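You operate a simulated robot arm through the tools that you are given. There is no shell and no other tool. Be economical: measure what you need, move in short steps, check, and stop when the job is done.

You run a simulated robot arm. Do the job below in one go: nothing can be reset, and whatever is moved stays where it is left.

JOB
Empty the jug and the pink beaker into the window-side basin and let it drain.
Fine: both end on the tray.

The check looks at the end state, three seconds after you hand in, the way a careful person would. Anything else that was tipped, shoved, dropped, spilled or broken makes it a failure.

ROBOT AND FRAMES
A 7-joint arm with a two-finger parallel gripper, fixed in place. Base frame: the origin is at the foot of the arm, x ahead of it, y to its left, z up; the work surface is at about z = 88. Readings come in cm, degrees, newtons and seconds.
With the tool pointing down near the work surface it reaches from about 22 to 74 cm from the base axis. Its first joint turns from -166.0 to 166.0 degrees. Payload 1.57 kg.
The tool frame sits at the grasp point between the pads (the TCP): z along the fingers, y along the line on which they close. The tips reach 3 cm beyond it. The gripper opens to 11 cm. The fingers are 2.4 cm wide and 1.2 cm thick; the gripper's body (4.8 by 11.2 cm) begins 7.8 cm behind the TCP.
Orientation is told as [roll, pitch, yaw] about the base's x, y, z axes, in that order, counted from this pose: with the fingers straight down and closing along the base's y, the tool's x points along the base's -x, its y along +y and its z along -z.

CONTROLS
- The arm moves only by the tool servo_tool. Its argument "rows" is a list of rows, each a list of 3 entries, a list of its own where there are three numbers: the shift along the tool's x, y, z in units of 50 mm (1.0 is 50 mm), then the turn, a rotation vector about the tool's x, y, z in units of 6 degrees (1.0 is 6 degrees), then the finger opening in m, from 0 to 0.11. In form: [[[dx, dy, dz], [wx, wy, wz], hand], ...]. A call has 1 to 20 rows; each row shifts and turns the commanded pose from where the row before left it, along the tool's axes as they then stand. A call with a number of a shift or a turn outside -1 to 1 is refused whole. Rows are played at 5 a second. More than 5 cm and 8.6 degrees between two rows, or a gripper value outside its range, and nothing of the call is played. Where a pose cannot be reached the arm comes as near as it can. A force on the tool above 40 N (or 10 N above the force at the start of the call, whichever is more), or a blocked arm, ends the call early, and 0.2 s more pass. Each finger travels about 4.5 cm/s and halts on what it meets, pressing with about 21 N; the grip force reading is that of the motor and also rises with nothing between the fingers. The clock runs only during rows and for 0.2 s after the last one: add rows that do not move to give the fingers time. It gives the time, the measured TCP pose, the force on the tool (base axes), the opening and the grip force at its end, in the units of the frame above (readings bear some noise), and new pictures: "pictures" is both (left out), scene, wrist or none.
- Cameras (640 x 400 px; columns grow to the right, rows downward): "scene" is fixed at [21.64, 50.48, 160.04]; the picture's right is [-0.79, -0.61, 0.00], its down [-0.47, 0.61, -0.64] and it looks along [0.39, -0.51, -0.77] (base axes); focal length 276 px, centre (320, 200). "wrist" rides on the gripper at [7, 1.6, -14.1] in the tool frame; the picture's right is [-0.23, 0.97, 0.00], its down [-0.86, -0.20, -0.48] and it looks along [-0.47, -0.11, 0.88] (tool axes); focal length 222 px, centre (320, 200). There is no depth. A picture from a camera that has moved, and an enlarged one, comes with that camera's place and axes in the base frame and with its lens. The place of the scene camera against the robot may be out by one fixed shift of up to 1.2 cm in any direction.
- lift_body(by): slides the trunk up (or, below 0, down) by that many cm; the arm rides with it, the base frame stays. It gives what a move gives, with no picture.
- close_up(camera, box): a new picture of the part [left, top, right, bottom] of that camera's present view, enlarged. It takes no simulated time.
- hand_in(): hands the job in; it is judged then, once.

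Go step by step. Nothing tells you positions but the pictures and the camera data: compare them with the known pose of the tool, close in by small moves and look again before you grip or let go. The budget is 120 turns and 200 pictures, counting those below and the enlarged ones. Unless the task says otherwise, let go and move clear before handing in, and close with one line.

The tools are called after "Request:" by a JSON object that holds its "api" and its "payload". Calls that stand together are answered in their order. servo_tool: Moves the arm, as the interface text tells. Its arguments: {"type":"object","properties":{"rows":{"type":"array","items":{"type":"array"}},"pictures":{"type":"string","enum":["both","scene","wrist","none"]}},"required":["rows"]} The other tools are called the same way: lift_body (by) slides the trunk up or down; close_up (camera, box) takes an enlarged picture of a part of a camera's view; hand_in () hands the job in.

At the start:

```text
clock: 0.0
eef_pos: [45.79, -11.1, 118.97]
ee_rot: [0.1, 0.0, -0.1]
contact_force: [-0.3, -1.0, 0.6]
finger_gap: 11.0
grip_force: 0.0
trunk travel left (down, up): [-52.5, 6.5]
```

scene: 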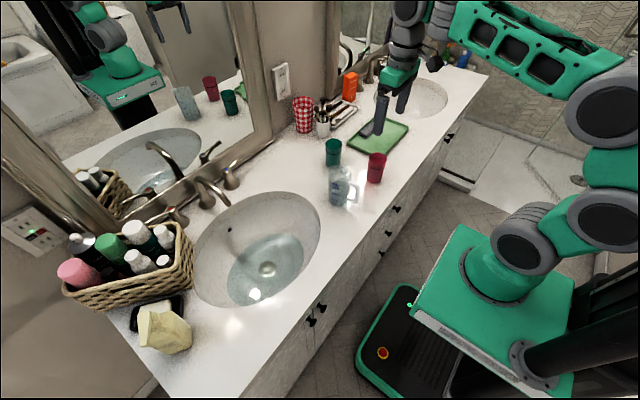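
wrist: 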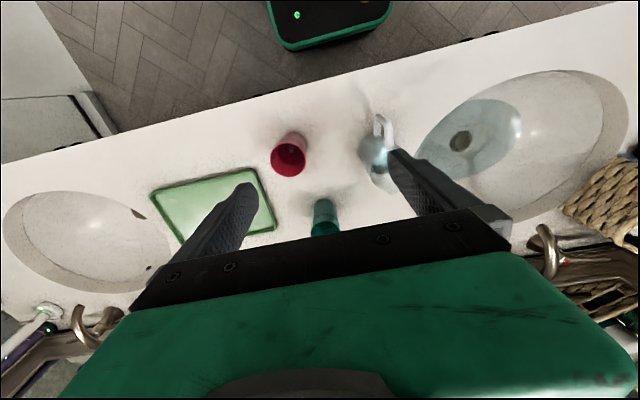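

I see a vanity with two basins, a jug, a red/pink beaker, a green beaker and a green tray. I'll look closer to find which basin is on the window side and what the drains look like.

Request:
{"api": "close_up", "payload": {"camera": "scene", "box": [280, 40, 500, 220]}}

Request:
{"api": "close_up", "payload": {"camera": "scene", "box": [0, 0, 320, 200]}}

Request:
{"api": "close_up", "payload": {"camera": "scene", "box": [130, 160, 370, 320]}}

Request:
{"api": "close_up", "payload": {"camera": "wrist", "box": [200, 60, 640, 280]}}

Request:
{"api": "close_up", "payload": {"camera": "wrist", "box": [0, 160, 300, 350]}}

```text
2.22 times, centred on (390, 130) of scene
camera zoom: at [21.64, 50.48, 160.04], right [-0.79, -0.61, 0.0], down [-0.47, 0.61, -0.64], along [0.39, -0.51, -0.77], focal length 614 px, centre (164, 356)
```

zoom: 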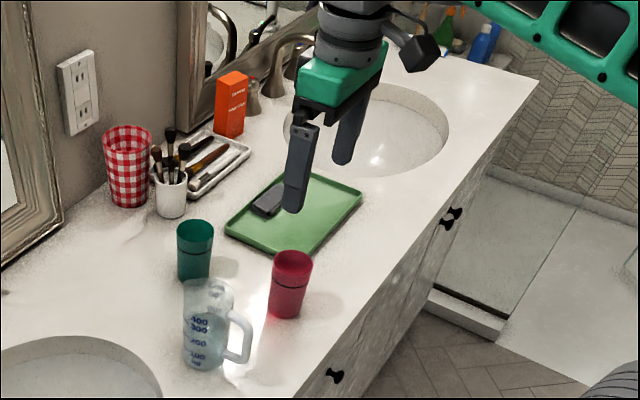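

```text
2.00 times, centred on (160, 100) of scene
camera zoom: at [21.64, 50.48, 160.04], right [-0.79, -0.61, 0.0], down [-0.47, 0.61, -0.64], along [0.39, -0.51, -0.77], focal length 552 px, centre (640, 400)
```

zoom: 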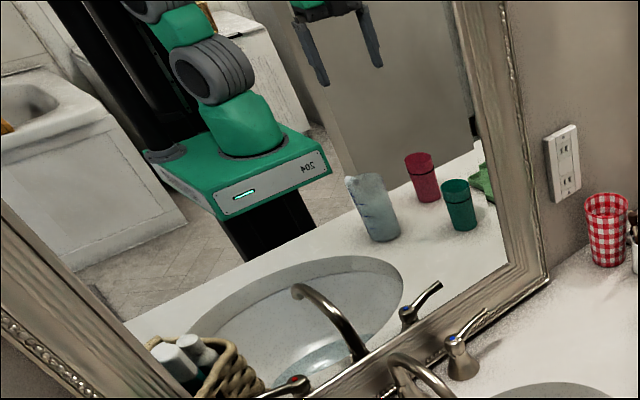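

```text
2.50 times, centred on (250, 240) of scene
camera zoom: at [21.64, 50.48, 160.04], right [-0.79, -0.61, 0.0], down [-0.47, 0.61, -0.64], along [0.39, -0.51, -0.77], focal length 690 px, centre (495, 100)
```

zoom: 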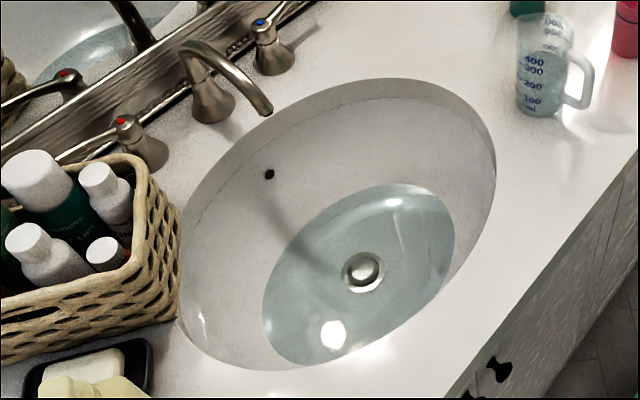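

```text
1.45 times, centred on (420, 170) of wrist
camera zoom: at [38.89, -9.44, 133.14], right [0.23, 0.97, 0.0], down [0.85, -0.2, 0.48], along [0.47, -0.11, -0.88], focal length 323 px, centre (174, 244)
```

zoom: 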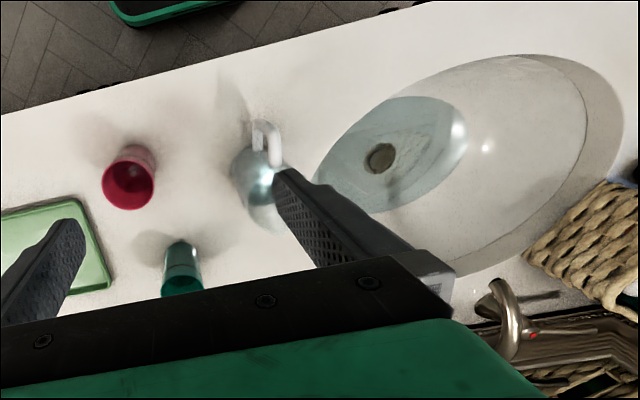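

```text
2.11 times, centred on (150, 255) of wrist
camera zoom: at [38.89, -9.44, 133.14], right [0.23, 0.97, 0.0], down [0.85, -0.2, 0.48], along [0.47, -0.11, -0.88], focal length 468 px, centre (678, 84)
```

zoom: 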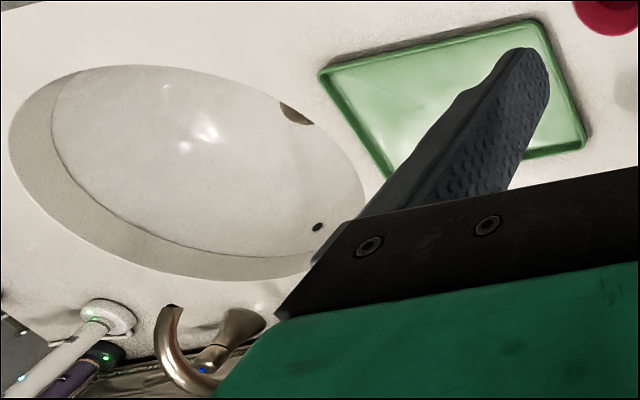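

The near basin (+y) holds standing water; the far one (-y) seems empty. No window is visible yet, so I'll tilt the hand to look along the counter towards -y.

Request:
{"api": "servo_tool", "payload": {"rows": [[[0, 0, -0.5], [1, 0, 0], 0.11], [[0, 0, 0], [1, 0, 0], 0.11], [[0, 0, 0], [1, 0, 0], 0.11], [[0, 0, 0], [1, 0, 0], 0.11], [[0, 0, 0], [1, 0, 0], 0.11], [[0, 0, 0], [1, 0, 0], 0.11], [[0, 0, 0], [1, 0, 0], 0.11], [[0, 0, 0], [1, 0, 0], 0.11], [[0, 0, 0], [1, 0, 0], 0.11], [[0, 0, 0], [1, 0, 0], 0.11]], "pictures": "wrist"}}

```text
clock: 2.2
eef_pos: [45.78, -11.33, 121.54]
ee_rot: [-25.5, -0.3, 0.0]
contact_force: [-0.2, 0.4, 0.0]
finger_gap: 11.0
grip_force: 0.0
out of reach, approached as far as the arm can: row 5, 6, 7, 8, 9, 10
trunk travel left (down, up): [-52.5, 6.5]
camera wrist: at [38.84, -3.74, 133.53], right [0.23, 0.88, -0.42], down [0.85, 0.03, 0.52], along [0.47, -0.48, -0.74], focal length 222 px, centre (320, 200)
```

wrist: 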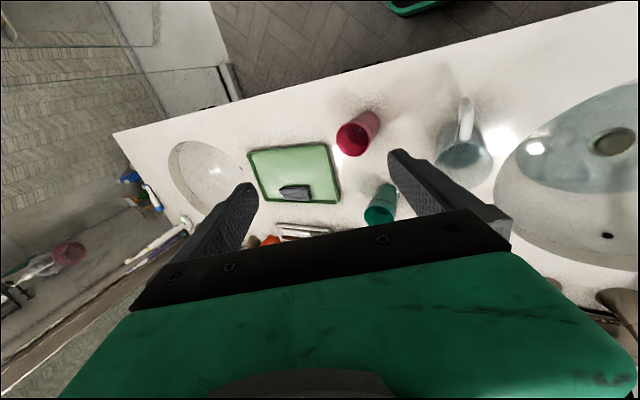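

The roll is limited here to about 25 degrees. I'll undo it and pitch up instead, to look at the mirror and its reflections.

Request:
{"api": "servo_tool", "payload": {"rows": [[[0, 0, 0], [-1, 0, 0], 0.11], [[0, 0, 0], [-1, 0, 0], 0.11], [[0, 0, 0], [-1, 0, 0], 0.11], [[0, 0, 0], [-1, 0, 0], 0.11], [[0, 0, -0.5], [0, -1, 0], 0.11], [[0, 0, -0.5], [0, -1, 0], 0.11], [[0, 0, -0.5], [0, -1, 0], 0.11], [[0, 0, -0.5], [0, -1, 0], 0.11], [[0, 0, 0], [0, -1, 0], 0.11], [[0, 0, 0], [0, -1, 0], 0.11], [[0, 0, 0], [0, -1, 0], 0.11], [[0, 0, 0], [0, -1, 0], 0.11]], "pictures": "wrist"}}

```text
clock: 4.8
eef_pos: [44.54, -10.92, 130.44]
ee_rot: [-1.1, -47.3, 1.1]
contact_force: [0.4, -1.2, -0.5]
finger_gap: 11.01
grip_force: 0.1
trunk travel left (down, up): [-52.5, 6.5]
camera wrist: at [29.5, -9.31, 134.82], right [0.15, 0.98, 0.15], down [0.23, -0.19, 0.96], along [0.96, -0.11, -0.25], focal length 222 px, centre (320, 200)
```

wrist: 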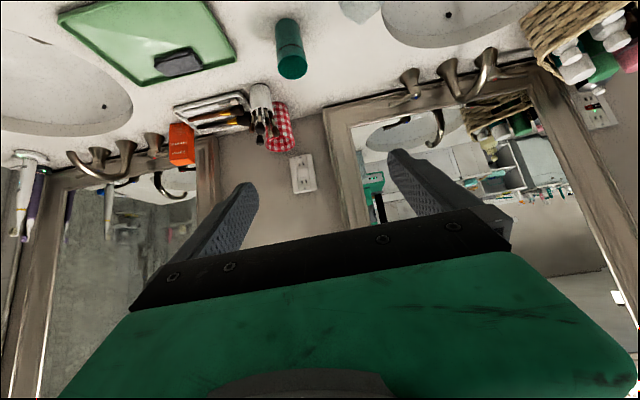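

Two mirrors on the +x wall. I'll swing left (around the base axis) to look towards the +y end.

Request:
{"api": "servo_tool", "payload": {"rows": [[[0, 0.96, 0], [-0.73, 0, -0.68], 0.11], [[0, 0.96, 0], [-0.73, 0, -0.68], 0.11], [[0, 0.96, 0], [-0.73, 0, -0.68], 0.11], [[0, 0.96, 0], [-0.73, 0, -0.68], 0.11], [[0, 0.96, 0], [-0.73, 0, -0.68], 0.11], [[0, 0.96, 0], [-0.73, 0, -0.68], 0.11], [[0, 0.96, 0], [-0.73, 0, -0.68], 0.11], [[0, 0.96, 0], [-0.73, 0, -0.68], 0.11], [[0, 0.96, 0], [-0.73, 0, -0.68], 0.11], [[0, 0.96, 0], [-0.73, 0, -0.68], 0.11]], "pictures": "wrist"}}

```text
clock: 7.0
eef_pos: [23.24, 30.13, 129.9]
ee_rot: [-2.6, -46.3, 61.8]
contact_force: [0.7, -0.5, 0.3]
finger_gap: 11.01
grip_force: 0.0
trunk travel left (down, up): [-52.5, 6.5]
camera wrist: at [14.26, 17.9, 134.53], right [-0.77, 0.63, 0.13], down [0.27, 0.13, 0.95], along [0.58, 0.77, -0.27], focal length 222 px, centre (320, 200)
```

wrist: 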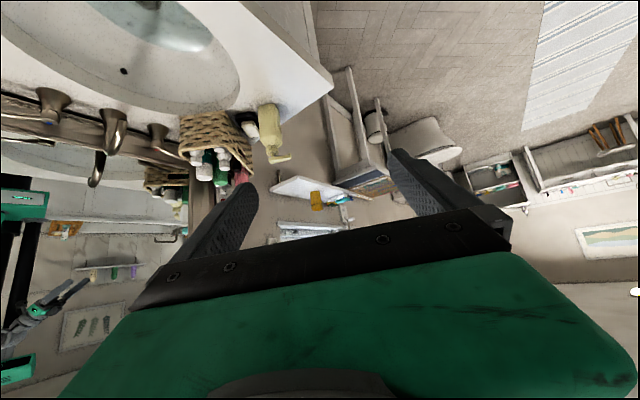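

No window seen yet, but the hand hides the upper walls. Pitching up more.

Request:
{"api": "servo_tool", "payload": {"rows": [[[0, 0, 0], [0, -1, 0], 0.11], [[0, 0, 0], [0, -1, 0], 0.11], [[0, 0, 0], [0, -1, 0], 0.11], [[0, 0, 0], [0, -1, 0], 0.11], [[0, 0, 0], [0, -1, 0], 0.11], [[0, 0, 0], [0, -1, 0], 0.11]], "pictures": "wrist"}}

```text
clock: 8.4
eef_pos: [23.46, 30.06, 129.83]
ee_rot: [-13.4, -82.2, 73.3]
contact_force: [0.2, -0.1, -0.2]
finger_gap: 10.98
grip_force: 0.0
trunk travel left (down, up): [-52.5, 6.5]
camera wrist: at [14.75, 17.82, 124.71], right [-0.83, 0.52, 0.19], down [-0.03, -0.4, 0.92], along [0.55, 0.76, 0.35], focal length 222 px, centre (320, 200)
```

wrist: 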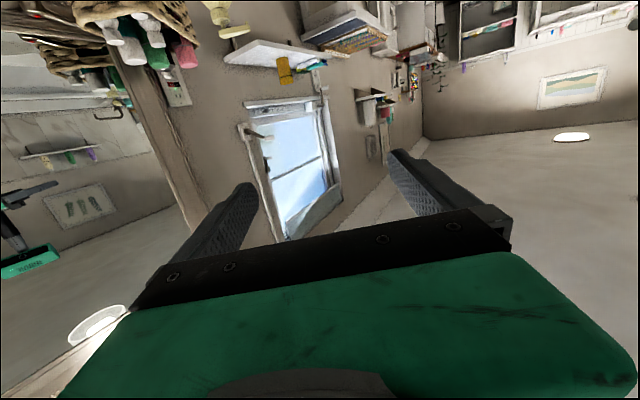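

The window is on the +x wall beyond the +y end, so the window-side basin is the +y one, with the standing water. I'll return to tool-down and inspect that basin's drain.

Request:
{"api": "servo_tool", "payload": {"rows": [[[0, 0, 0], [0, 1, 0], 0.11], [[0, 0, 0], [0, 1, 0], 0.11], [[0, 0, 0], [0, 1, 0], 0.11], [[0, 0, 0], [0, 1, 0], 0.11], [[0, 0, 0], [0, 1, 0], 0.11], [[0, 0, 0], [0, 1, 0], 0.11], [[0, 0, 0], [0, 1, 0], 0.11], [[0, 0, 0], [0, 1, 0], 0.11], [[0, 0, 0], [0, 1, 0], 0.11], [[0, 0, 0], [0, 1, 0], 0.11], [[0, 0, 0], [0, 1, 0], 0.11], [[0, 0, 0], [0, 1, 0], 0.11], [[0, 0, 0], [0, 1, 0], 0.11], [[0, 0, 0], [0, 0.7, 0.5], 0.11]], "pictures": "wrist"}}

```text
clock: 11.4
eef_pos: [23.77, 29.76, 122.5]
ee_rot: [-1.6, -0.2, 57.0]
contact_force: [-0.8, 0.0, -0.7]
finger_gap: 11.01
grip_force: 0.2
out of reach, approached as far as the arm can: row 12, 13, 14
trunk travel left (down, up): [-52.5, 6.5]
camera wrist: at [18.32, 25.05, 136.51], right [-0.69, 0.72, -0.03], down [0.62, 0.61, 0.49], along [0.37, 0.32, -0.87], focal length 222 px, centre (320, 200)
```

wrist: 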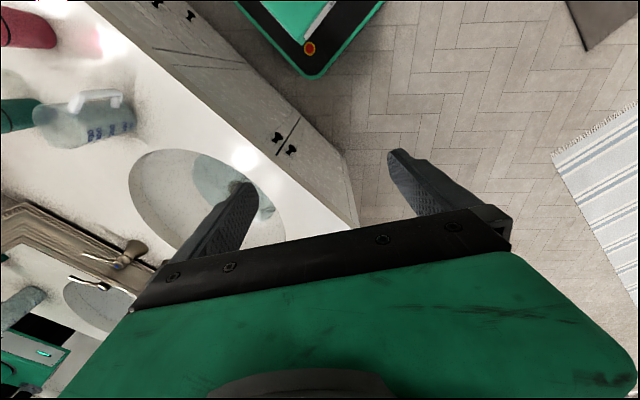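

Now I'll unwind the yaw and move over the window-side basin.

Request:
{"api": "servo_tool", "payload": {"rows": [[[0, 0, 0], [0, 0, 1], 0.11], [[0, 0, 0], [0, 0, 1], 0.11], [[0, 0, 0], [0, 0, 1], 0.11], [[0, 0, 0], [0, 0, 1], 0.11], [[0, 0, 0], [0, 0, 1], 0.11], [[0, 0, 0], [0, 0, 1], 0.11], [[0, 0, 0], [0, 0, 1], 0.11], [[0, 0, 0], [0, 0, 1], 0.11], [[0, 0, 0], [0, 0, 1], 0.11], [[0, 0, 0], [0, 0, 0.5], 0.11], [[-0.9, -0.3, 0], [0, 0, 0], 0.11], [[-0.9, -0.3, 0], [0, 0, 0], 0.11], [[-0.9, -0.3, 0], [0, 0, 0], 0.11], [[-0.9, -0.3, 0], [0, 0, 0], 0.11], [[-0.9, -0.3, 0], [0, 0, 0], 0.11], [[0, 0, 0], [0, 0, 0], 0.11]]}}

Request:
{"api": "close_up", "payload": {"camera": "wrist", "box": [220, 40, 540, 240]}}

```text
clock: 14.8
eef_pos: [45.72, 21.78, 120.78]
ee_rot: [-0.8, -1.5, 0.1]
contact_force: [-0.4, 0.1, 0.3]
finger_gap: 10.98
grip_force: 0.0
out of reach, approached as far as the arm can: row 12, 13, 14, 15
trunk travel left (down, up): [-52.5, 6.5]
camera wrist: at [38.48, 23.6, 134.81], right [0.23, 0.97, -0.01], down [0.84, -0.19, 0.5], along [0.49, -0.12, -0.86], focal length 222 px, centre (320, 200)
```

scene: 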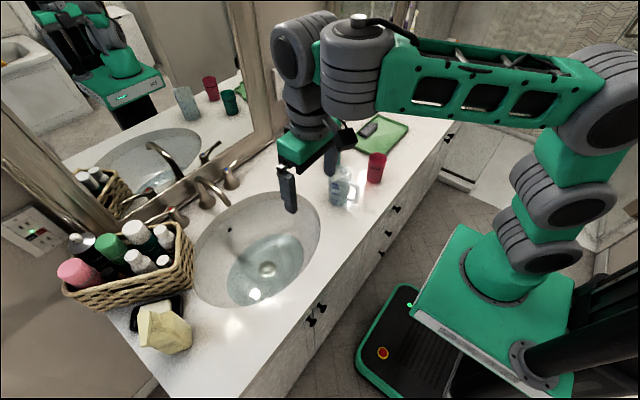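
wrist: 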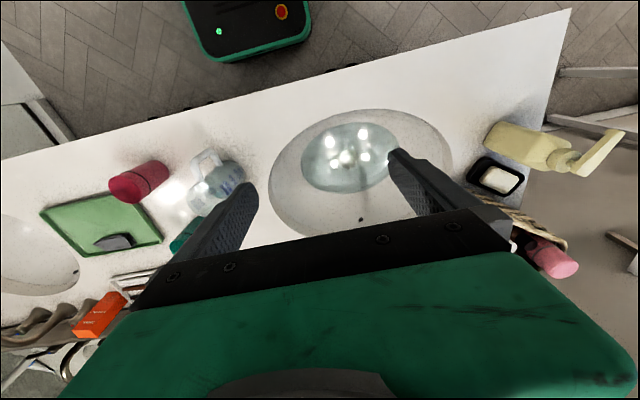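

```text
2.00 times, centred on (380, 140) of wrist
camera zoom: at [38.48, 23.6, 134.81], right [0.23, 0.97, -0.01], down [0.84, -0.19, 0.5], along [0.49, -0.12, -0.86], focal length 444 px, centre (200, 320)
```

zoom: 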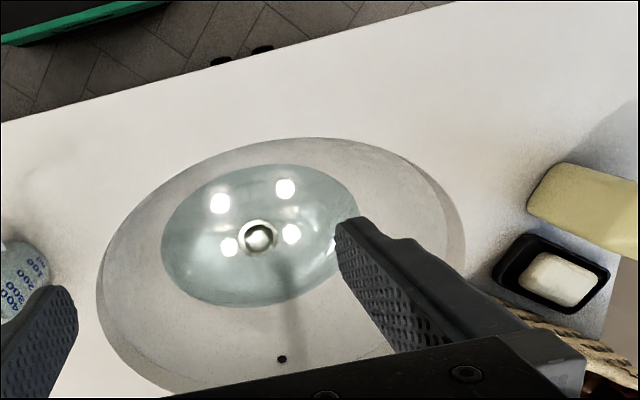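

The basin has standing water with a chrome dome at the drain, maybe a closed pop-up or push plug. I'll zoom on the drain and the taps for any lift rod.

Request:
{"api": "close_up", "payload": {"camera": "scene", "box": [235, 240, 300, 295]}}

Request:
{"api": "close_up", "payload": {"camera": "wrist", "box": [320, 130, 384, 184]}}

Request:
{"api": "close_up", "payload": {"camera": "scene", "box": [140, 130, 260, 240]}}

```text
7.27 times, centred on (268, 268) of scene
camera zoom: at [21.64, 50.48, 160.04], right [-0.79, -0.61, 0.0], down [-0.47, 0.61, -0.64], along [0.39, -0.51, -0.77], focal length 2008 px, centre (702, -291)
```

zoom: 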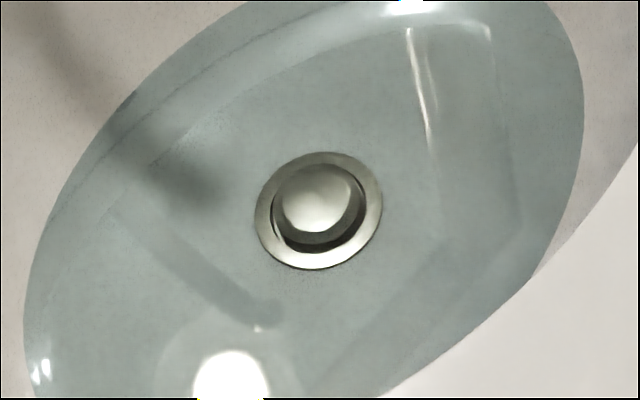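

```text
7.41 times, centred on (352, 157) of wrist
camera zoom: at [38.48, 23.6, 134.81], right [0.23, 0.97, -0.01], down [0.84, -0.19, 0.5], along [0.49, -0.12, -0.86], focal length 1645 px, centre (83, 518)
```

zoom: 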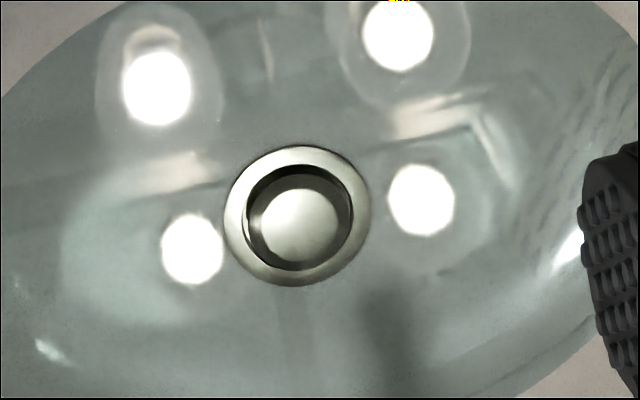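

```text
3.64 times, centred on (200, 185) of scene
camera zoom: at [21.64, 50.48, 160.04], right [-0.79, -0.61, 0.0], down [-0.47, 0.61, -0.64], along [0.39, -0.51, -0.77], focal length 1004 px, centre (756, 254)
```

zoom: 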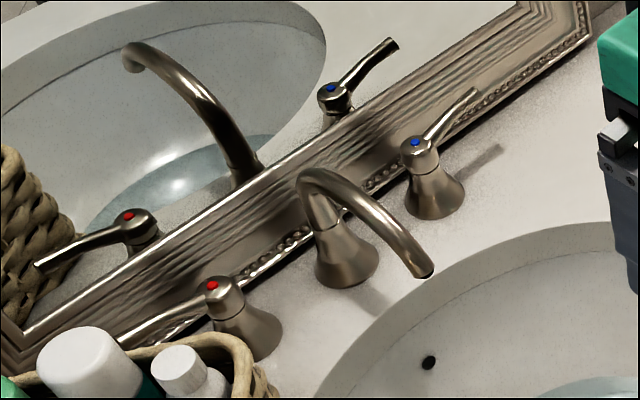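

No lift rod; the drain has a knob-like plug that looks raised in a ring about 6 cm wide, near (62, 26.5, ~73). I'll move over the basin and lower for a closer view.

Request:
{"api": "servo_tool", "payload": {"rows": [[[0, 0, 0.9], [0, 0, 0], 0.11], [[-0.5, 0.19, 0.7], [0, 0, 0], 0.11], [[-0.5, 0.19, 0.7], [0, 0, 0], 0.11], [[-0.5, 0.19, 0.7], [0, 0, 0], 0.11], [[-0.5, 0.19, 0.7], [0, 0, 0], 0.11], [[-0.5, 0.19, 0.3], [0, 0, 0], 0.11], [[0, 0, 0], [0, 0, 0], 0.11]]}}

Request:
{"api": "close_up", "payload": {"camera": "wrist", "box": [240, 60, 400, 210]}}

```text
clock: 16.4
eef_pos: [59.11, 26.51, 101.23]
ee_rot: [-0.7, -1.4, 0.0]
contact_force: [0.1, 0.4, 0.3]
finger_gap: 11.0
grip_force: 0.0
trunk travel left (down, up): [-52.5, 6.5]
camera wrist: at [51.78, 28.27, 115.16], right [0.23, 0.97, -0.01], down [0.84, -0.19, 0.5], along [0.49, -0.12, -0.86], focal length 222 px, centre (320, 200)
```

scene: 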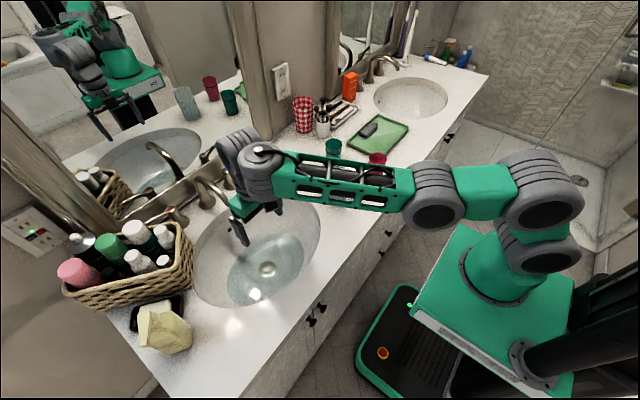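
wrist: 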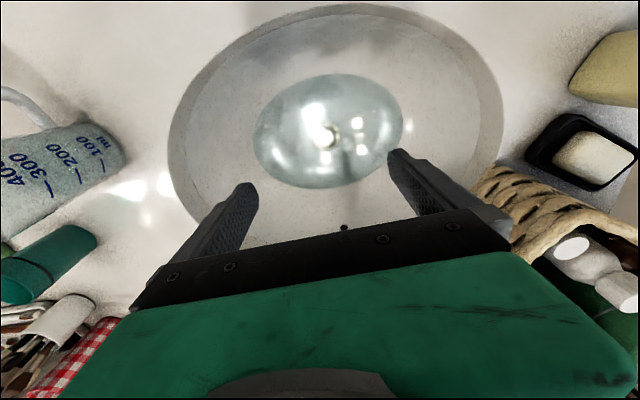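

```text
2.67 times, centred on (320, 135) of wrist
camera zoom: at [51.78, 28.27, 115.16], right [0.23, 0.97, -0.01], down [0.84, -0.19, 0.5], along [0.49, -0.12, -0.86], focal length 592 px, centre (320, 373)
```

zoom: 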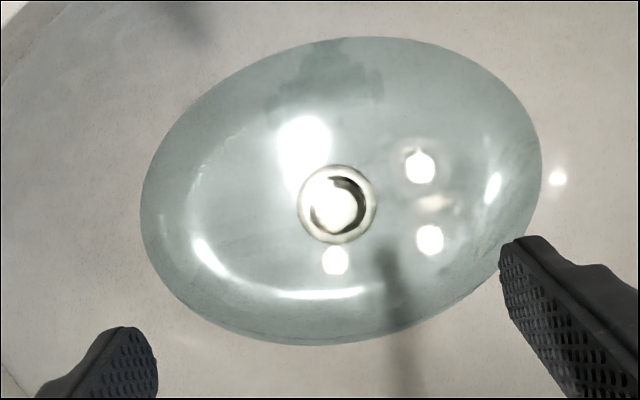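

The drain is about (62.5, 26.7). I'll compare with the other basin's drain, now visible.

Request:
{"api": "close_up", "payload": {"camera": "scene", "box": [360, 60, 460, 125]}}

Request:
{"api": "close_up", "payload": {"camera": "wrist", "box": [300, 115, 348, 145]}}

```text
6.15 times, centred on (410, 92) of scene
camera zoom: at [21.64, 50.48, 160.04], right [-0.79, -0.61, 0.0], down [-0.47, 0.61, -0.64], along [0.39, -0.51, -0.77], focal length 1699 px, centre (-234, 862)
```

zoom: 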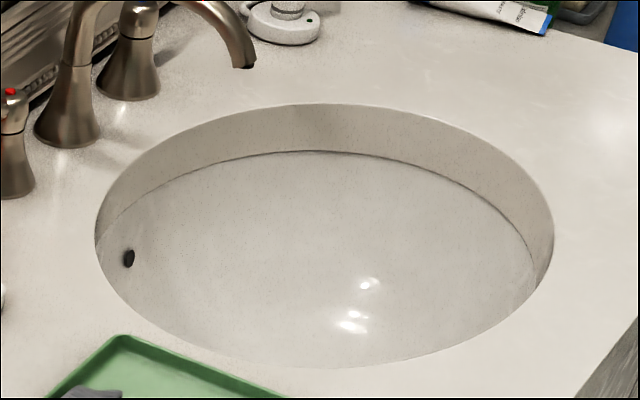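

```text
13.33 times, centred on (324, 130) of wrist
camera zoom: at [51.78, 28.27, 115.16], right [0.23, 0.97, -0.01], down [0.84, -0.19, 0.5], along [0.49, -0.12, -0.86], focal length 2962 px, centre (267, 1133)
```

zoom: 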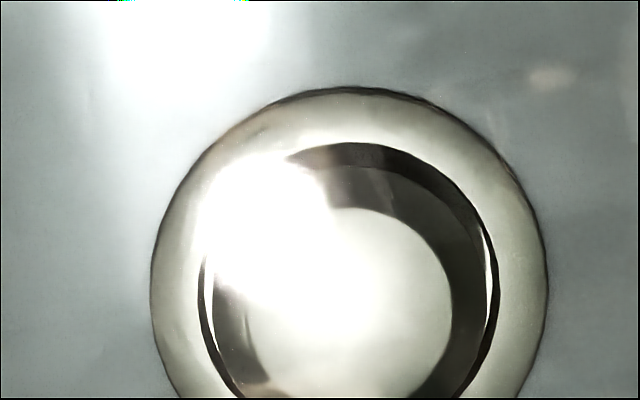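

The far basin shows a plain empty bowl. Here the plug seems to be a knob standing in the ring. I'll close the fingers, centre above it and go down partway, ready to press or pinch it.

Request:
{"api": "servo_tool", "payload": {"rows": [[[-0.34, 0, 0.4], [0, 0.1, 0], 0.0], [[-0.34, 0, 0.4], [0, 0.1, 0], 0.0], [[0, 0, 0.4], [0, 0, 0], 0.0], [[0, 0, 0.4], [0, 0, 0], 0.0], [[0, 0, 0.4], [0, 0, 0], 0.0], [[0, 0, 0.4], [0, 0, 0], 0.0], [[0, 0, 0.4], [0, 0, 0], 0.0], [[0, 0, 0.4], [0, 0, 0], 0.0], [[0, 0, 0], [0, 0, 0], 0.0]]}}

Request:
{"api": "close_up", "payload": {"camera": "wrist", "box": [240, 60, 400, 210]}}

```text
clock: 18.4
eef_pos: [62.6, 26.13, 85.3]
ee_rot: [-0.8, -0.3, -0.1]
contact_force: [-0.2, -1.0, 0.4]
finger_gap: 0.0
grip_force: 20.8
trunk travel left (down, up): [-52.5, 6.5]
camera wrist: at [55.6, 27.98, 99.34], right [0.23, 0.97, -0.01], down [0.85, -0.19, 0.49], along [0.47, -0.12, -0.87], focal length 222 px, centre (320, 200)
```

scene: 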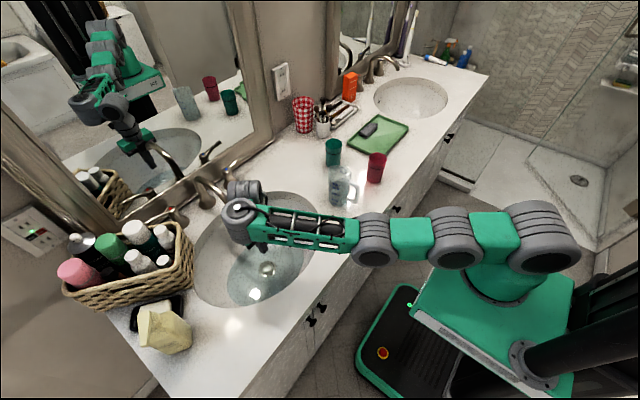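
wrist: 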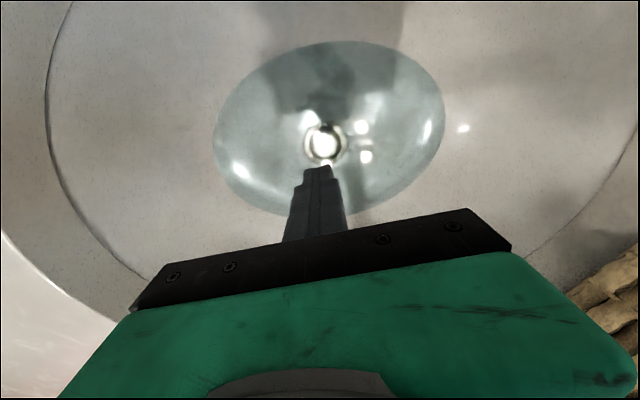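

```text
2.67 times, centred on (320, 135) of wrist
camera zoom: at [55.6, 27.98, 99.34], right [0.23, 0.97, -0.01], down [0.85, -0.19, 0.49], along [0.47, -0.12, -0.87], focal length 592 px, centre (320, 373)
```

zoom: 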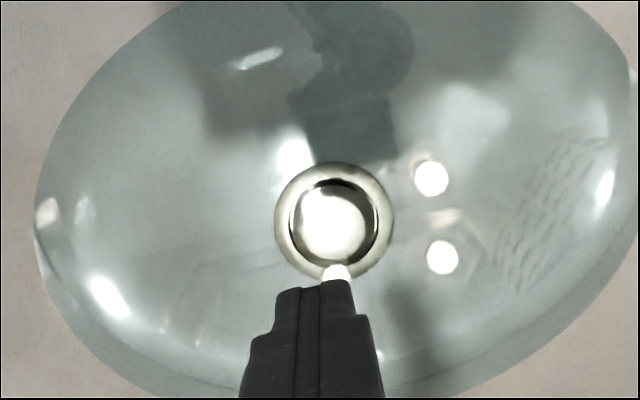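

The plug top should be at about z 71, centred at (62.9, 26.5); tips now at 82. I'll descend slowly and press.

Request:
{"api": "servo_tool", "payload": {"rows": [[[-0.06, 0.07, 0.3], [0, 0, 0], 0.0], [[0, 0, 0.3], [0, 0, 0], 0.0], [[0, 0, 0.3], [0, 0, 0], 0.0], [[0, 0, 0.3], [0, 0, 0], 0.0], [[0, 0, 0.2], [0, 0, 0], 0.0], [[0, 0, 0.1], [0, 0, 0], 0.0], [[0, 0, 0.1], [0, 0, 0], 0.0], [[0, 0, 0.1], [0, 0, 0], 0.0], [[0, 0, 0.1], [0, 0, 0], 0.0], [[0, 0, 0.1], [0, 0, 0], 0.0], [[0, 0, 0.1], [0, 0, 0], 0.0]]}}

Request:
{"api": "close_up", "payload": {"camera": "wrist", "box": [240, 60, 400, 210]}}

```text
clock: 20.8
eef_pos: [63.02, 26.68, 80.17]
ee_rot: [-1.3, 0.0, -0.1]
contact_force: [0.5, 0.7, 0.7]
finger_gap: 0.0
grip_force: 20.9
out of reach, approached as far as the arm can: row 4, 5, 6, 7, 8, 9, 10, 11
trunk travel left (down, up): [-52.5, 6.5]
camera wrist: at [56.2, 28.52, 94.32], right [0.23, 0.97, -0.02], down [0.86, -0.19, 0.48], along [0.47, -0.13, -0.88], focal length 222 px, centre (320, 200)
```

scene: 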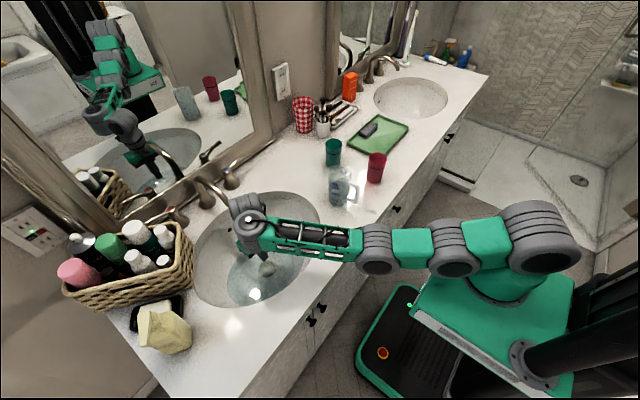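
wrist: 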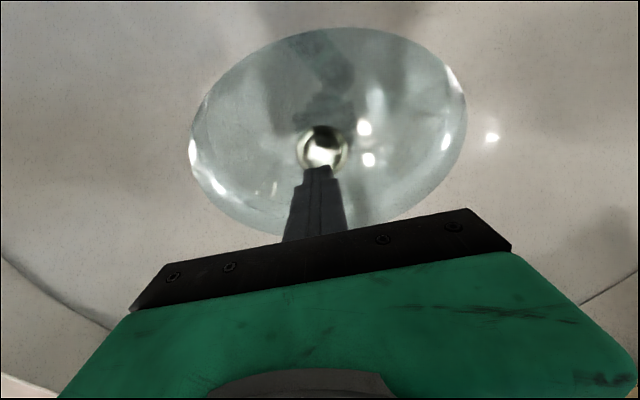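

```text
2.67 times, centred on (320, 135) of wrist
camera zoom: at [56.2, 28.52, 94.32], right [0.23, 0.97, -0.02], down [0.86, -0.19, 0.48], along [0.47, -0.13, -0.88], focal length 592 px, centre (320, 373)
```

zoom: 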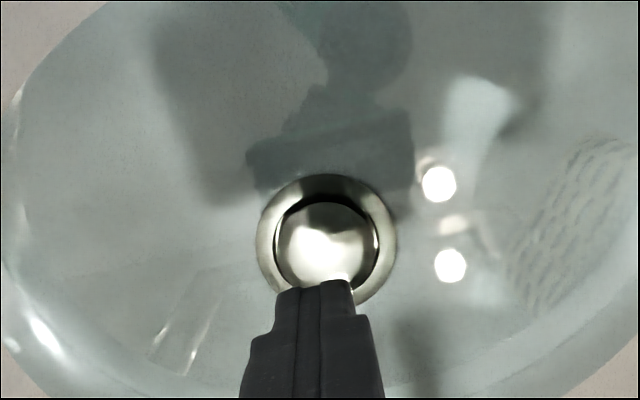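

The arm is at its low limit; I'll slide the trunk down 4 cm to bring the tips just above the plug.

Request:
{"api": "lift_body", "payload": {"by": -4}}

Request:
{"api": "close_up", "payload": {"camera": "wrist", "box": [240, 60, 400, 210]}}

Request:
{"api": "close_up", "payload": {"camera": "scene", "box": [190, 180, 350, 300]}}

```text
clock: 21.6
eef_pos: [63.03, 26.65, 76.35]
ee_rot: [-1.4, 0.0, 0.0]
contact_force: [-0.2, 0.1, -0.7]
finger_gap: 0.0
grip_force: 20.6
trunk travel left (down, up): [-48.5, 10.5]
```

```text
2.67 times, centred on (320, 135) of wrist
camera zoom: at [56.19, 28.51, 90.33], right [0.23, 0.97, -0.02], down [0.86, -0.19, 0.48], along [0.47, -0.13, -0.88], focal length 592 px, centre (320, 373)
```

zoom: 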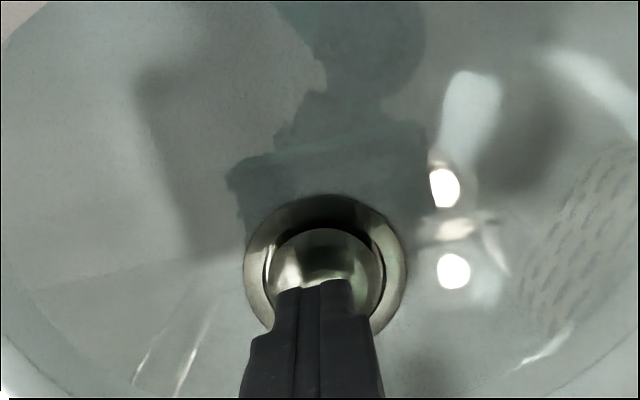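

```text
3.33 times, centred on (270, 240) of scene
camera zoom: at [21.64, 50.48, 160.04], right [-0.79, -0.61, 0.0], down [-0.47, 0.61, -0.64], along [0.39, -0.51, -0.77], focal length 920 px, centre (487, 67)
```

zoom: 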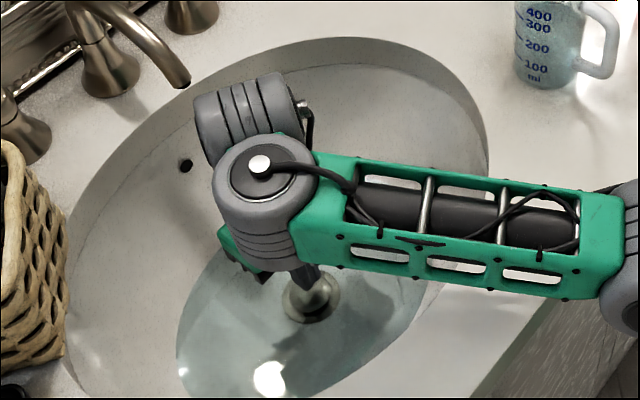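

Aligned over the dome with no contact yet. Lowering gently in small steps.

Request:
{"api": "lift_body", "payload": {"by": -1}}

Request:
{"api": "lift_body", "payload": {"by": -0.6}}

Request:
{"api": "close_up", "payload": {"camera": "wrist", "box": [240, 60, 400, 210]}}

```text
clock: 22.2
eef_pos: [63.04, 26.49, 75.23]
ee_rot: [-1.5, 0.0, -0.1]
contact_force: [0.3, 0.4, 0.8]
finger_gap: 0.0
grip_force: 21.1
trunk travel left (down, up): [-47.5, 11.5]
```

```text
clock: 22.8
eef_pos: [63.09, 26.53, 74.65]
ee_rot: [-1.5, -0.1, -0.2]
contact_force: [-0.1, 0.0, 0.1]
finger_gap: 0.0
grip_force: 20.7
trunk travel left (down, up): [-46.9, 12.1]
```

```text
2.67 times, centred on (320, 135) of wrist
camera zoom: at [56.19, 28.51, 88.72], right [0.23, 0.97, -0.02], down [0.86, -0.19, 0.48], along [0.47, -0.13, -0.88], focal length 592 px, centre (320, 373)
```

zoom: 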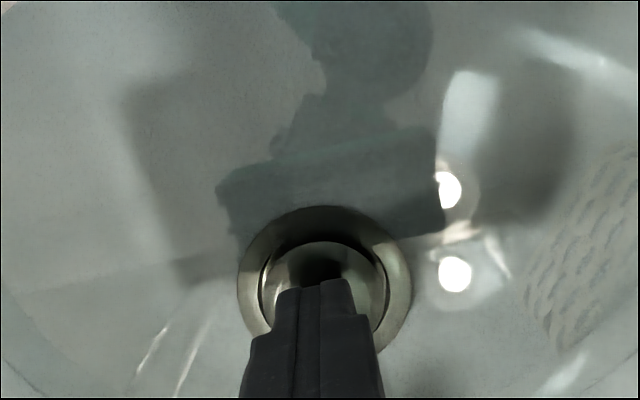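

Request:
{"api": "lift_body", "payload": {"by": -0.5}}

Request:
{"api": "lift_body", "payload": {"by": -0.5}}

Request:
{"api": "close_up", "payload": {"camera": "wrist", "box": [240, 60, 400, 210]}}

```text
clock: 23.3
eef_pos: [63.03, 26.63, 74.08]
ee_rot: [-1.5, 0.1, -0.1]
contact_force: [-0.2, 0.7, -0.5]
finger_gap: 0.02
grip_force: 20.5
trunk travel left (down, up): [-46.4, 12.6]
```

```text
clock: 23.8
eef_pos: [63.06, 26.61, 73.61]
ee_rot: [-1.4, 0.0, -0.1]
contact_force: [0.2, 0.2, 0.1]
finger_gap: 0.0
grip_force: 21.1
trunk travel left (down, up): [-45.9, 13.1]
```

```text
2.67 times, centred on (320, 135) of wrist
camera zoom: at [56.19, 28.51, 87.72], right [0.23, 0.97, -0.02], down [0.86, -0.19, 0.48], along [0.47, -0.13, -0.88], focal length 592 px, centre (320, 373)
```

zoom: 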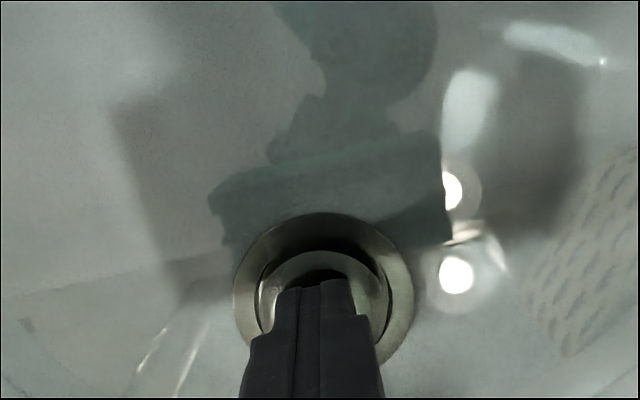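

Request:
{"api": "lift_body", "payload": {"by": -0.5}}

Request:
{"api": "lift_body", "payload": {"by": -0.5}}

Request:
{"api": "close_up", "payload": {"camera": "wrist", "box": [240, 60, 400, 210]}}

```text
clock: 24.4
eef_pos: [62.99, 26.62, 73.1]
ee_rot: [-1.3, 0.1, -0.3]
contact_force: [-0.8, -0.1, -0.1]
finger_gap: 0.0
grip_force: 20.9
trunk travel left (down, up): [-45.4, 13.6]
```

```text
clock: 24.9
eef_pos: [63.14, 26.6, 72.81]
ee_rot: [-1.3, 0.0, -0.1]
contact_force: [-1.0, -0.6, 6.4]
finger_gap: 0.0
grip_force: 21.2
trunk travel left (down, up): [-44.9, 14.1]
```

```text
2.67 times, centred on (320, 135) of wrist
camera zoom: at [56.18, 28.5, 86.82], right [0.23, 0.97, -0.02], down [0.85, -0.19, 0.48], along [0.47, -0.13, -0.88], focal length 592 px, centre (320, 373)
```

zoom: 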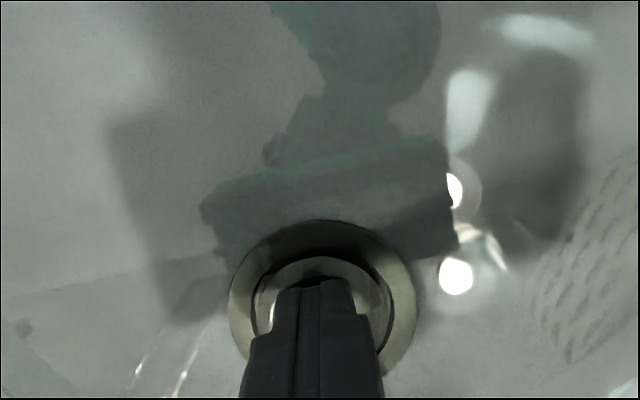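

Contact: 6.4 N at tip height ~69.8. I'll press further in small steps.

Request:
{"api": "lift_body", "payload": {"by": -0.4}}

Request:
{"api": "lift_body", "payload": {"by": -0.4}}

Request:
{"api": "close_up", "payload": {"camera": "wrist", "box": [240, 60, 400, 210]}}

```text
clock: 25.4
eef_pos: [63.03, 26.48, 72.44]
ee_rot: [-1.4, -0.1, -0.1]
contact_force: [-1.8, -1.1, 14.4]
finger_gap: 0.01
grip_force: 21.5
trunk travel left (down, up): [-44.5, 14.5]
```

```text
clock: 26.0
eef_pos: [63.14, 26.53, 72.42]
ee_rot: [-1.1, -0.3, -0.2]
contact_force: [-4.7, -3.2, 35.9]
finger_gap: 0.02
grip_force: 21.0
trunk travel left (down, up): [-44.1, 14.9]
```

```text
2.67 times, centred on (320, 135) of wrist
camera zoom: at [56.08, 28.45, 86.4], right [0.23, 0.97, -0.02], down [0.85, -0.19, 0.49], along [0.47, -0.13, -0.87], focal length 592 px, centre (320, 373)
```

zoom: 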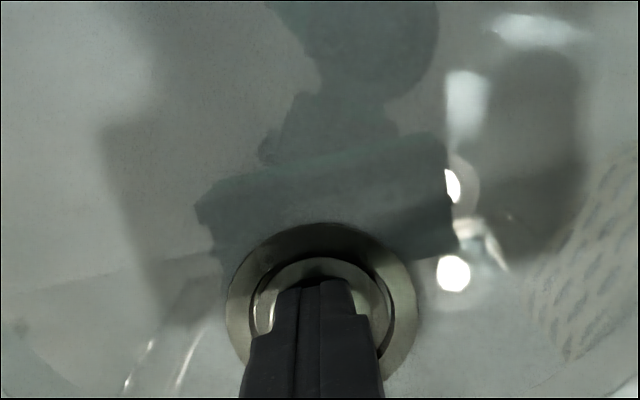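

It travelled about half a centimetre on a spring, then bottomed: a push-to-open plug. Release upward and look.

Request:
{"api": "lift_body", "payload": {"by": 2}}

Request:
{"api": "lift_body", "payload": {"by": 8}}

Request:
{"api": "close_up", "payload": {"camera": "wrist", "box": [220, 20, 440, 210]}}

Request:
{"api": "close_up", "payload": {"camera": "scene", "box": [190, 180, 350, 320]}}

```text
clock: 26.6
eef_pos: [63.0, 26.51, 73.64]
ee_rot: [-1.5, 0.4, -0.2]
contact_force: [-0.6, 0.0, -0.8]
finger_gap: 0.0
grip_force: 21.5
trunk travel left (down, up): [-46.1, 12.9]
```

```text
clock: 27.8
eef_pos: [63.02, 26.56, 81.87]
ee_rot: [-1.4, 0.2, 0.0]
contact_force: [0.2, 0.5, 0.2]
finger_gap: 0.0
grip_force: 20.7
trunk travel left (down, up): [-54.1, 4.9]
```

```text
2.11 times, centred on (330, 115) of wrist
camera zoom: at [56.2, 28.52, 95.9], right [0.23, 0.97, -0.02], down [0.86, -0.19, 0.48], along [0.46, -0.13, -0.88], focal length 468 px, centre (299, 379)
```

zoom: 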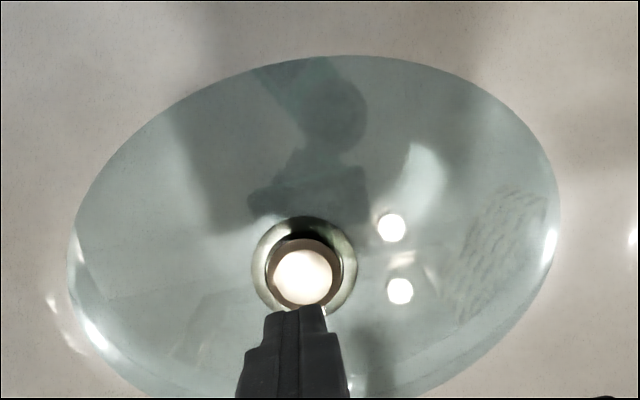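

```text
2.86 times, centred on (270, 250) of scene
camera zoom: at [21.64, 50.48, 160.04], right [-0.79, -0.61, 0.0], down [-0.47, 0.61, -0.64], along [0.39, -0.51, -0.77], focal length 789 px, centre (463, 57)
```

zoom: 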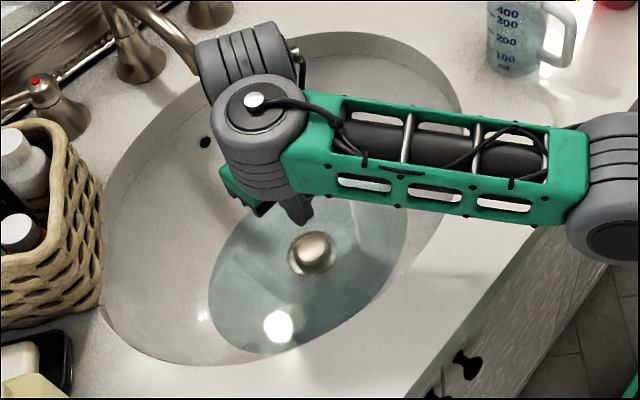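

The plug has popped up clearly. I'll retreat upward and watch the water level.

Request:
{"api": "servo_tool", "payload": {"rows": [[[0, 0, -0.8], [0, 0, 0], 0.05], [[0, 0, -0.8], [0, 0, 0], 0.11], [[0.3, -0.2, -0.8], [0, 0, 0], 0.11], [[0.3, -0.3, -0.8], [0, 0, 0], 0.11], [[0.3, -0.8, -0.8], [0, 0, 0], 0.11], [[0.3, -0.8, -0.3], [0, 0, 0], 0.11], [[0.3, -0.8, 0], [0, 0, 0], 0.11], [[0.3, -0.8, 0], [0, 0, 0], 0.11], [[0, 0, 0], [0, 0, 0], 0.11]]}}

Request:
{"api": "close_up", "payload": {"camera": "scene", "box": [190, 180, 350, 320]}}

```text
refused: row 5 steps farther than a row can; nothing moved
```

```text
2.86 times, centred on (270, 250) of scene
camera zoom: at [21.64, 50.48, 160.04], right [-0.79, -0.61, 0.0], down [-0.47, 0.61, -0.64], along [0.39, -0.51, -0.77], focal length 789 px, centre (463, 57)
```

zoom: 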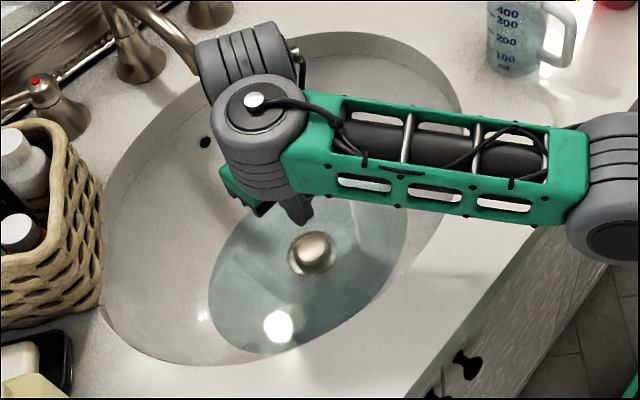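

Request:
{"api": "servo_tool", "payload": {"rows": [[[0, 0, -0.8], [0, 0, 0], 0.05], [[0, 0, -0.8], [0, 0, 0], 0.11], [[0.3, 0, -0.8], [0, 0, 0], 0.11], [[0.3, 0, -0.8], [0, 0, 0], 0.11], [[0.3, 0, -0.8], [0, 0, 0], 0.11], [[0.3, 0, -0.8], [0, 0, 0], 0.11], [[0.5, -0.8, 0], [0, 0, 0], 0.11], [[0.5, -0.8, 0], [0, 0, 0], 0.11], [[0.5, -0.8, 0], [0, 0, 0], 0.11], [[0, -0.5, 0], [0, 0, 0], 0.11], [[0, 0, 0], [0, 0, 0], 0.11]]}}

Request:
{"api": "close_up", "payload": {"camera": "scene", "box": [190, 140, 400, 320]}}

Request:
{"api": "close_up", "payload": {"camera": "wrist", "box": [160, 60, 480, 240]}}

```text
clock: 30.2
eef_pos: [58.07, 16.41, 112.3]
ee_rot: [-1.5, 0.3, -0.1]
contact_force: [0.3, -0.2, 0.3]
finger_gap: 10.97
grip_force: 0.0
out of reach, approached as far as the arm can: row 4, 7, 8, 9, 10
trunk travel left (down, up): [-54.1, 4.9]
camera wrist: at [51.36, 18.42, 126.45], right [0.23, 0.97, -0.03], down [0.86, -0.19, 0.48], along [0.46, -0.13, -0.88], focal length 222 px, centre (320, 200)
```

scene: 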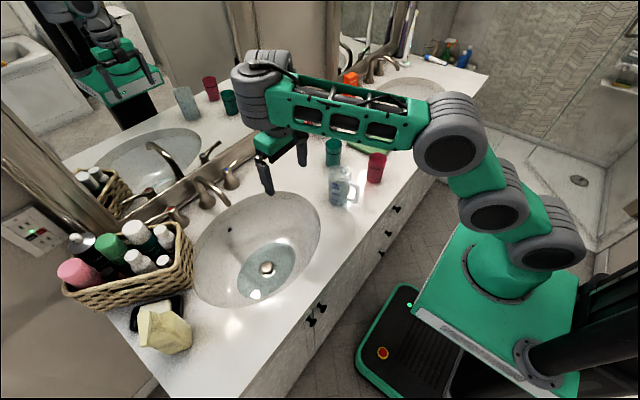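
wrist: 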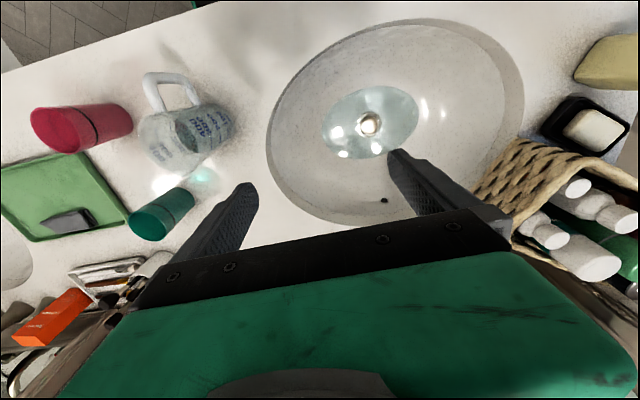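

```text
2.22 times, centred on (295, 230) of scene
camera zoom: at [21.64, 50.48, 160.04], right [-0.79, -0.61, 0.0], down [-0.47, 0.61, -0.64], along [0.39, -0.51, -0.77], focal length 614 px, centre (376, 133)
```

zoom: 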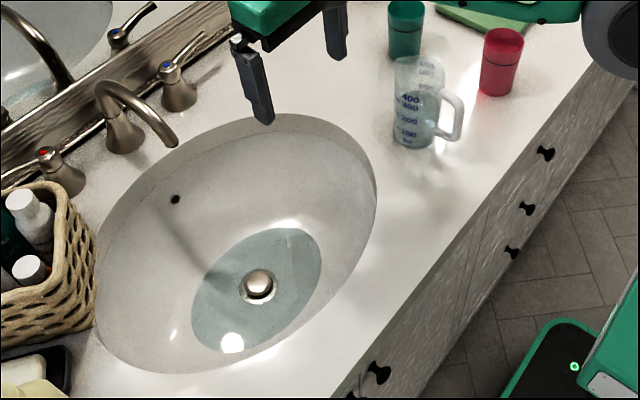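

```text
2.00 times, centred on (320, 150) of wrist
camera zoom: at [51.36, 18.42, 126.45], right [0.23, 0.97, -0.03], down [0.86, -0.19, 0.48], along [0.46, -0.13, -0.88], focal length 444 px, centre (320, 300)
```

zoom: 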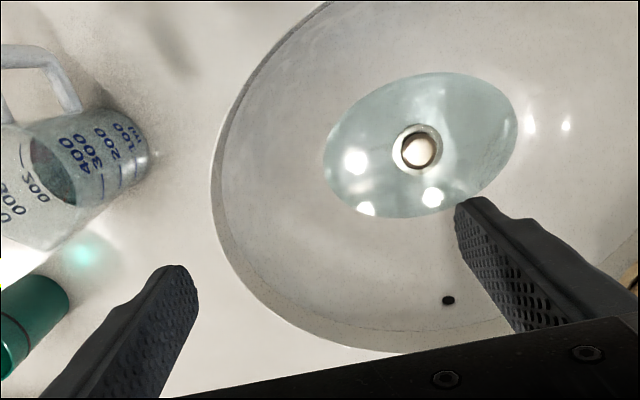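

The water is clearly going down: the drain is open. Next the jug, near (53.7, -1), about 13 cm tall; I'll move above it for a top view to find the handle direction.

Request:
{"api": "servo_tool", "payload": {"rows": [[[0.25, -0.85, -0.05], [0.1, 0, 0], 0.11], [[0.25, -0.85, 0], [0.1, 0, 0], 0.11], [[0.2, -0.85, 0], [0, 0, 0], 0.11], [[0.2, -0.85, 0], [0, 0, 0], 0.11], [[0, 0, 0], [0, 0, 0], 0.11]]}}

Request:
{"api": "close_up", "payload": {"camera": "wrist", "box": [180, 40, 460, 230]}}

Request:
{"api": "close_up", "payload": {"camera": "scene", "box": [290, 120, 420, 220]}}

```text
clock: 31.4
eef_pos: [56.78, 0.16, 116.46]
ee_rot: [-2.6, 0.5, -0.1]
contact_force: [-0.2, -0.2, 0.5]
finger_gap: 11.0
grip_force: 0.2
out of reach, approached as far as the arm can: row 1, 2, 3, 4
trunk travel left (down, up): [-54.1, 4.9]
camera wrist: at [49.96, 2.34, 130.56], right [0.23, 0.97, -0.05], down [0.86, -0.18, 0.48], along [0.46, -0.15, -0.88], focal length 222 px, centre (320, 200)
```

scene: 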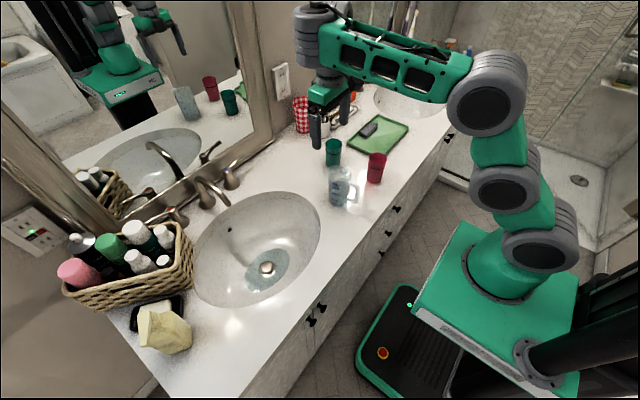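
wrist: 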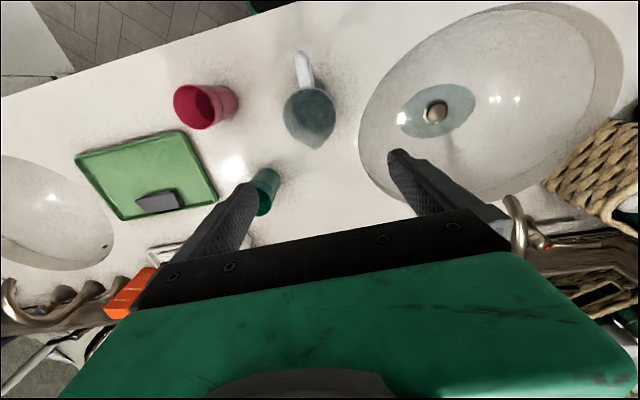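

```text
2.11 times, centred on (320, 135) of wrist
camera zoom: at [49.96, 2.34, 130.56], right [0.23, 0.97, -0.05], down [0.86, -0.18, 0.48], along [0.46, -0.15, -0.88], focal length 468 px, centre (320, 337)
```

zoom: 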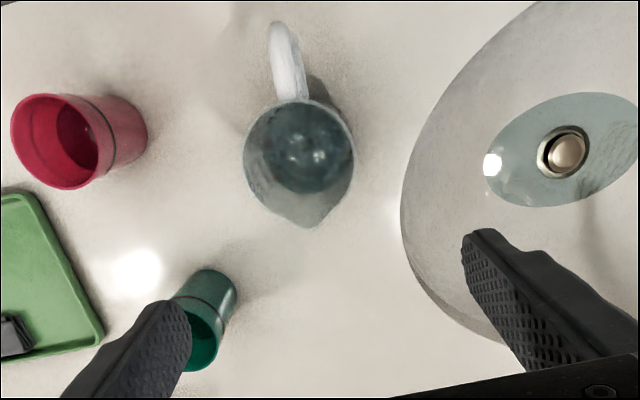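

```text
4.00 times, centred on (355, 170) of scene
camera zoom: at [21.64, 50.48, 160.04], right [-0.79, -0.61, 0.0], down [-0.47, 0.61, -0.64], along [0.39, -0.51, -0.77], focal length 1104 px, centre (180, 320)
```

zoom: 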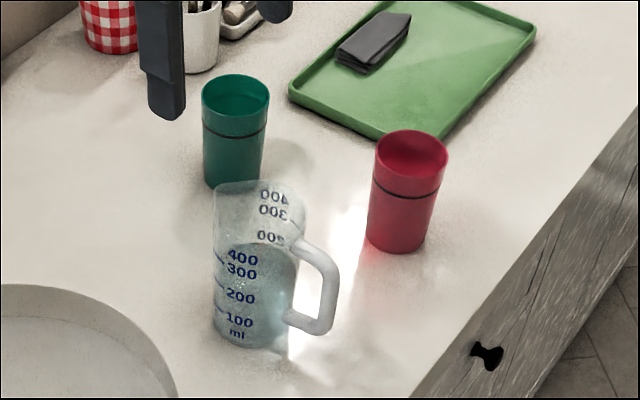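

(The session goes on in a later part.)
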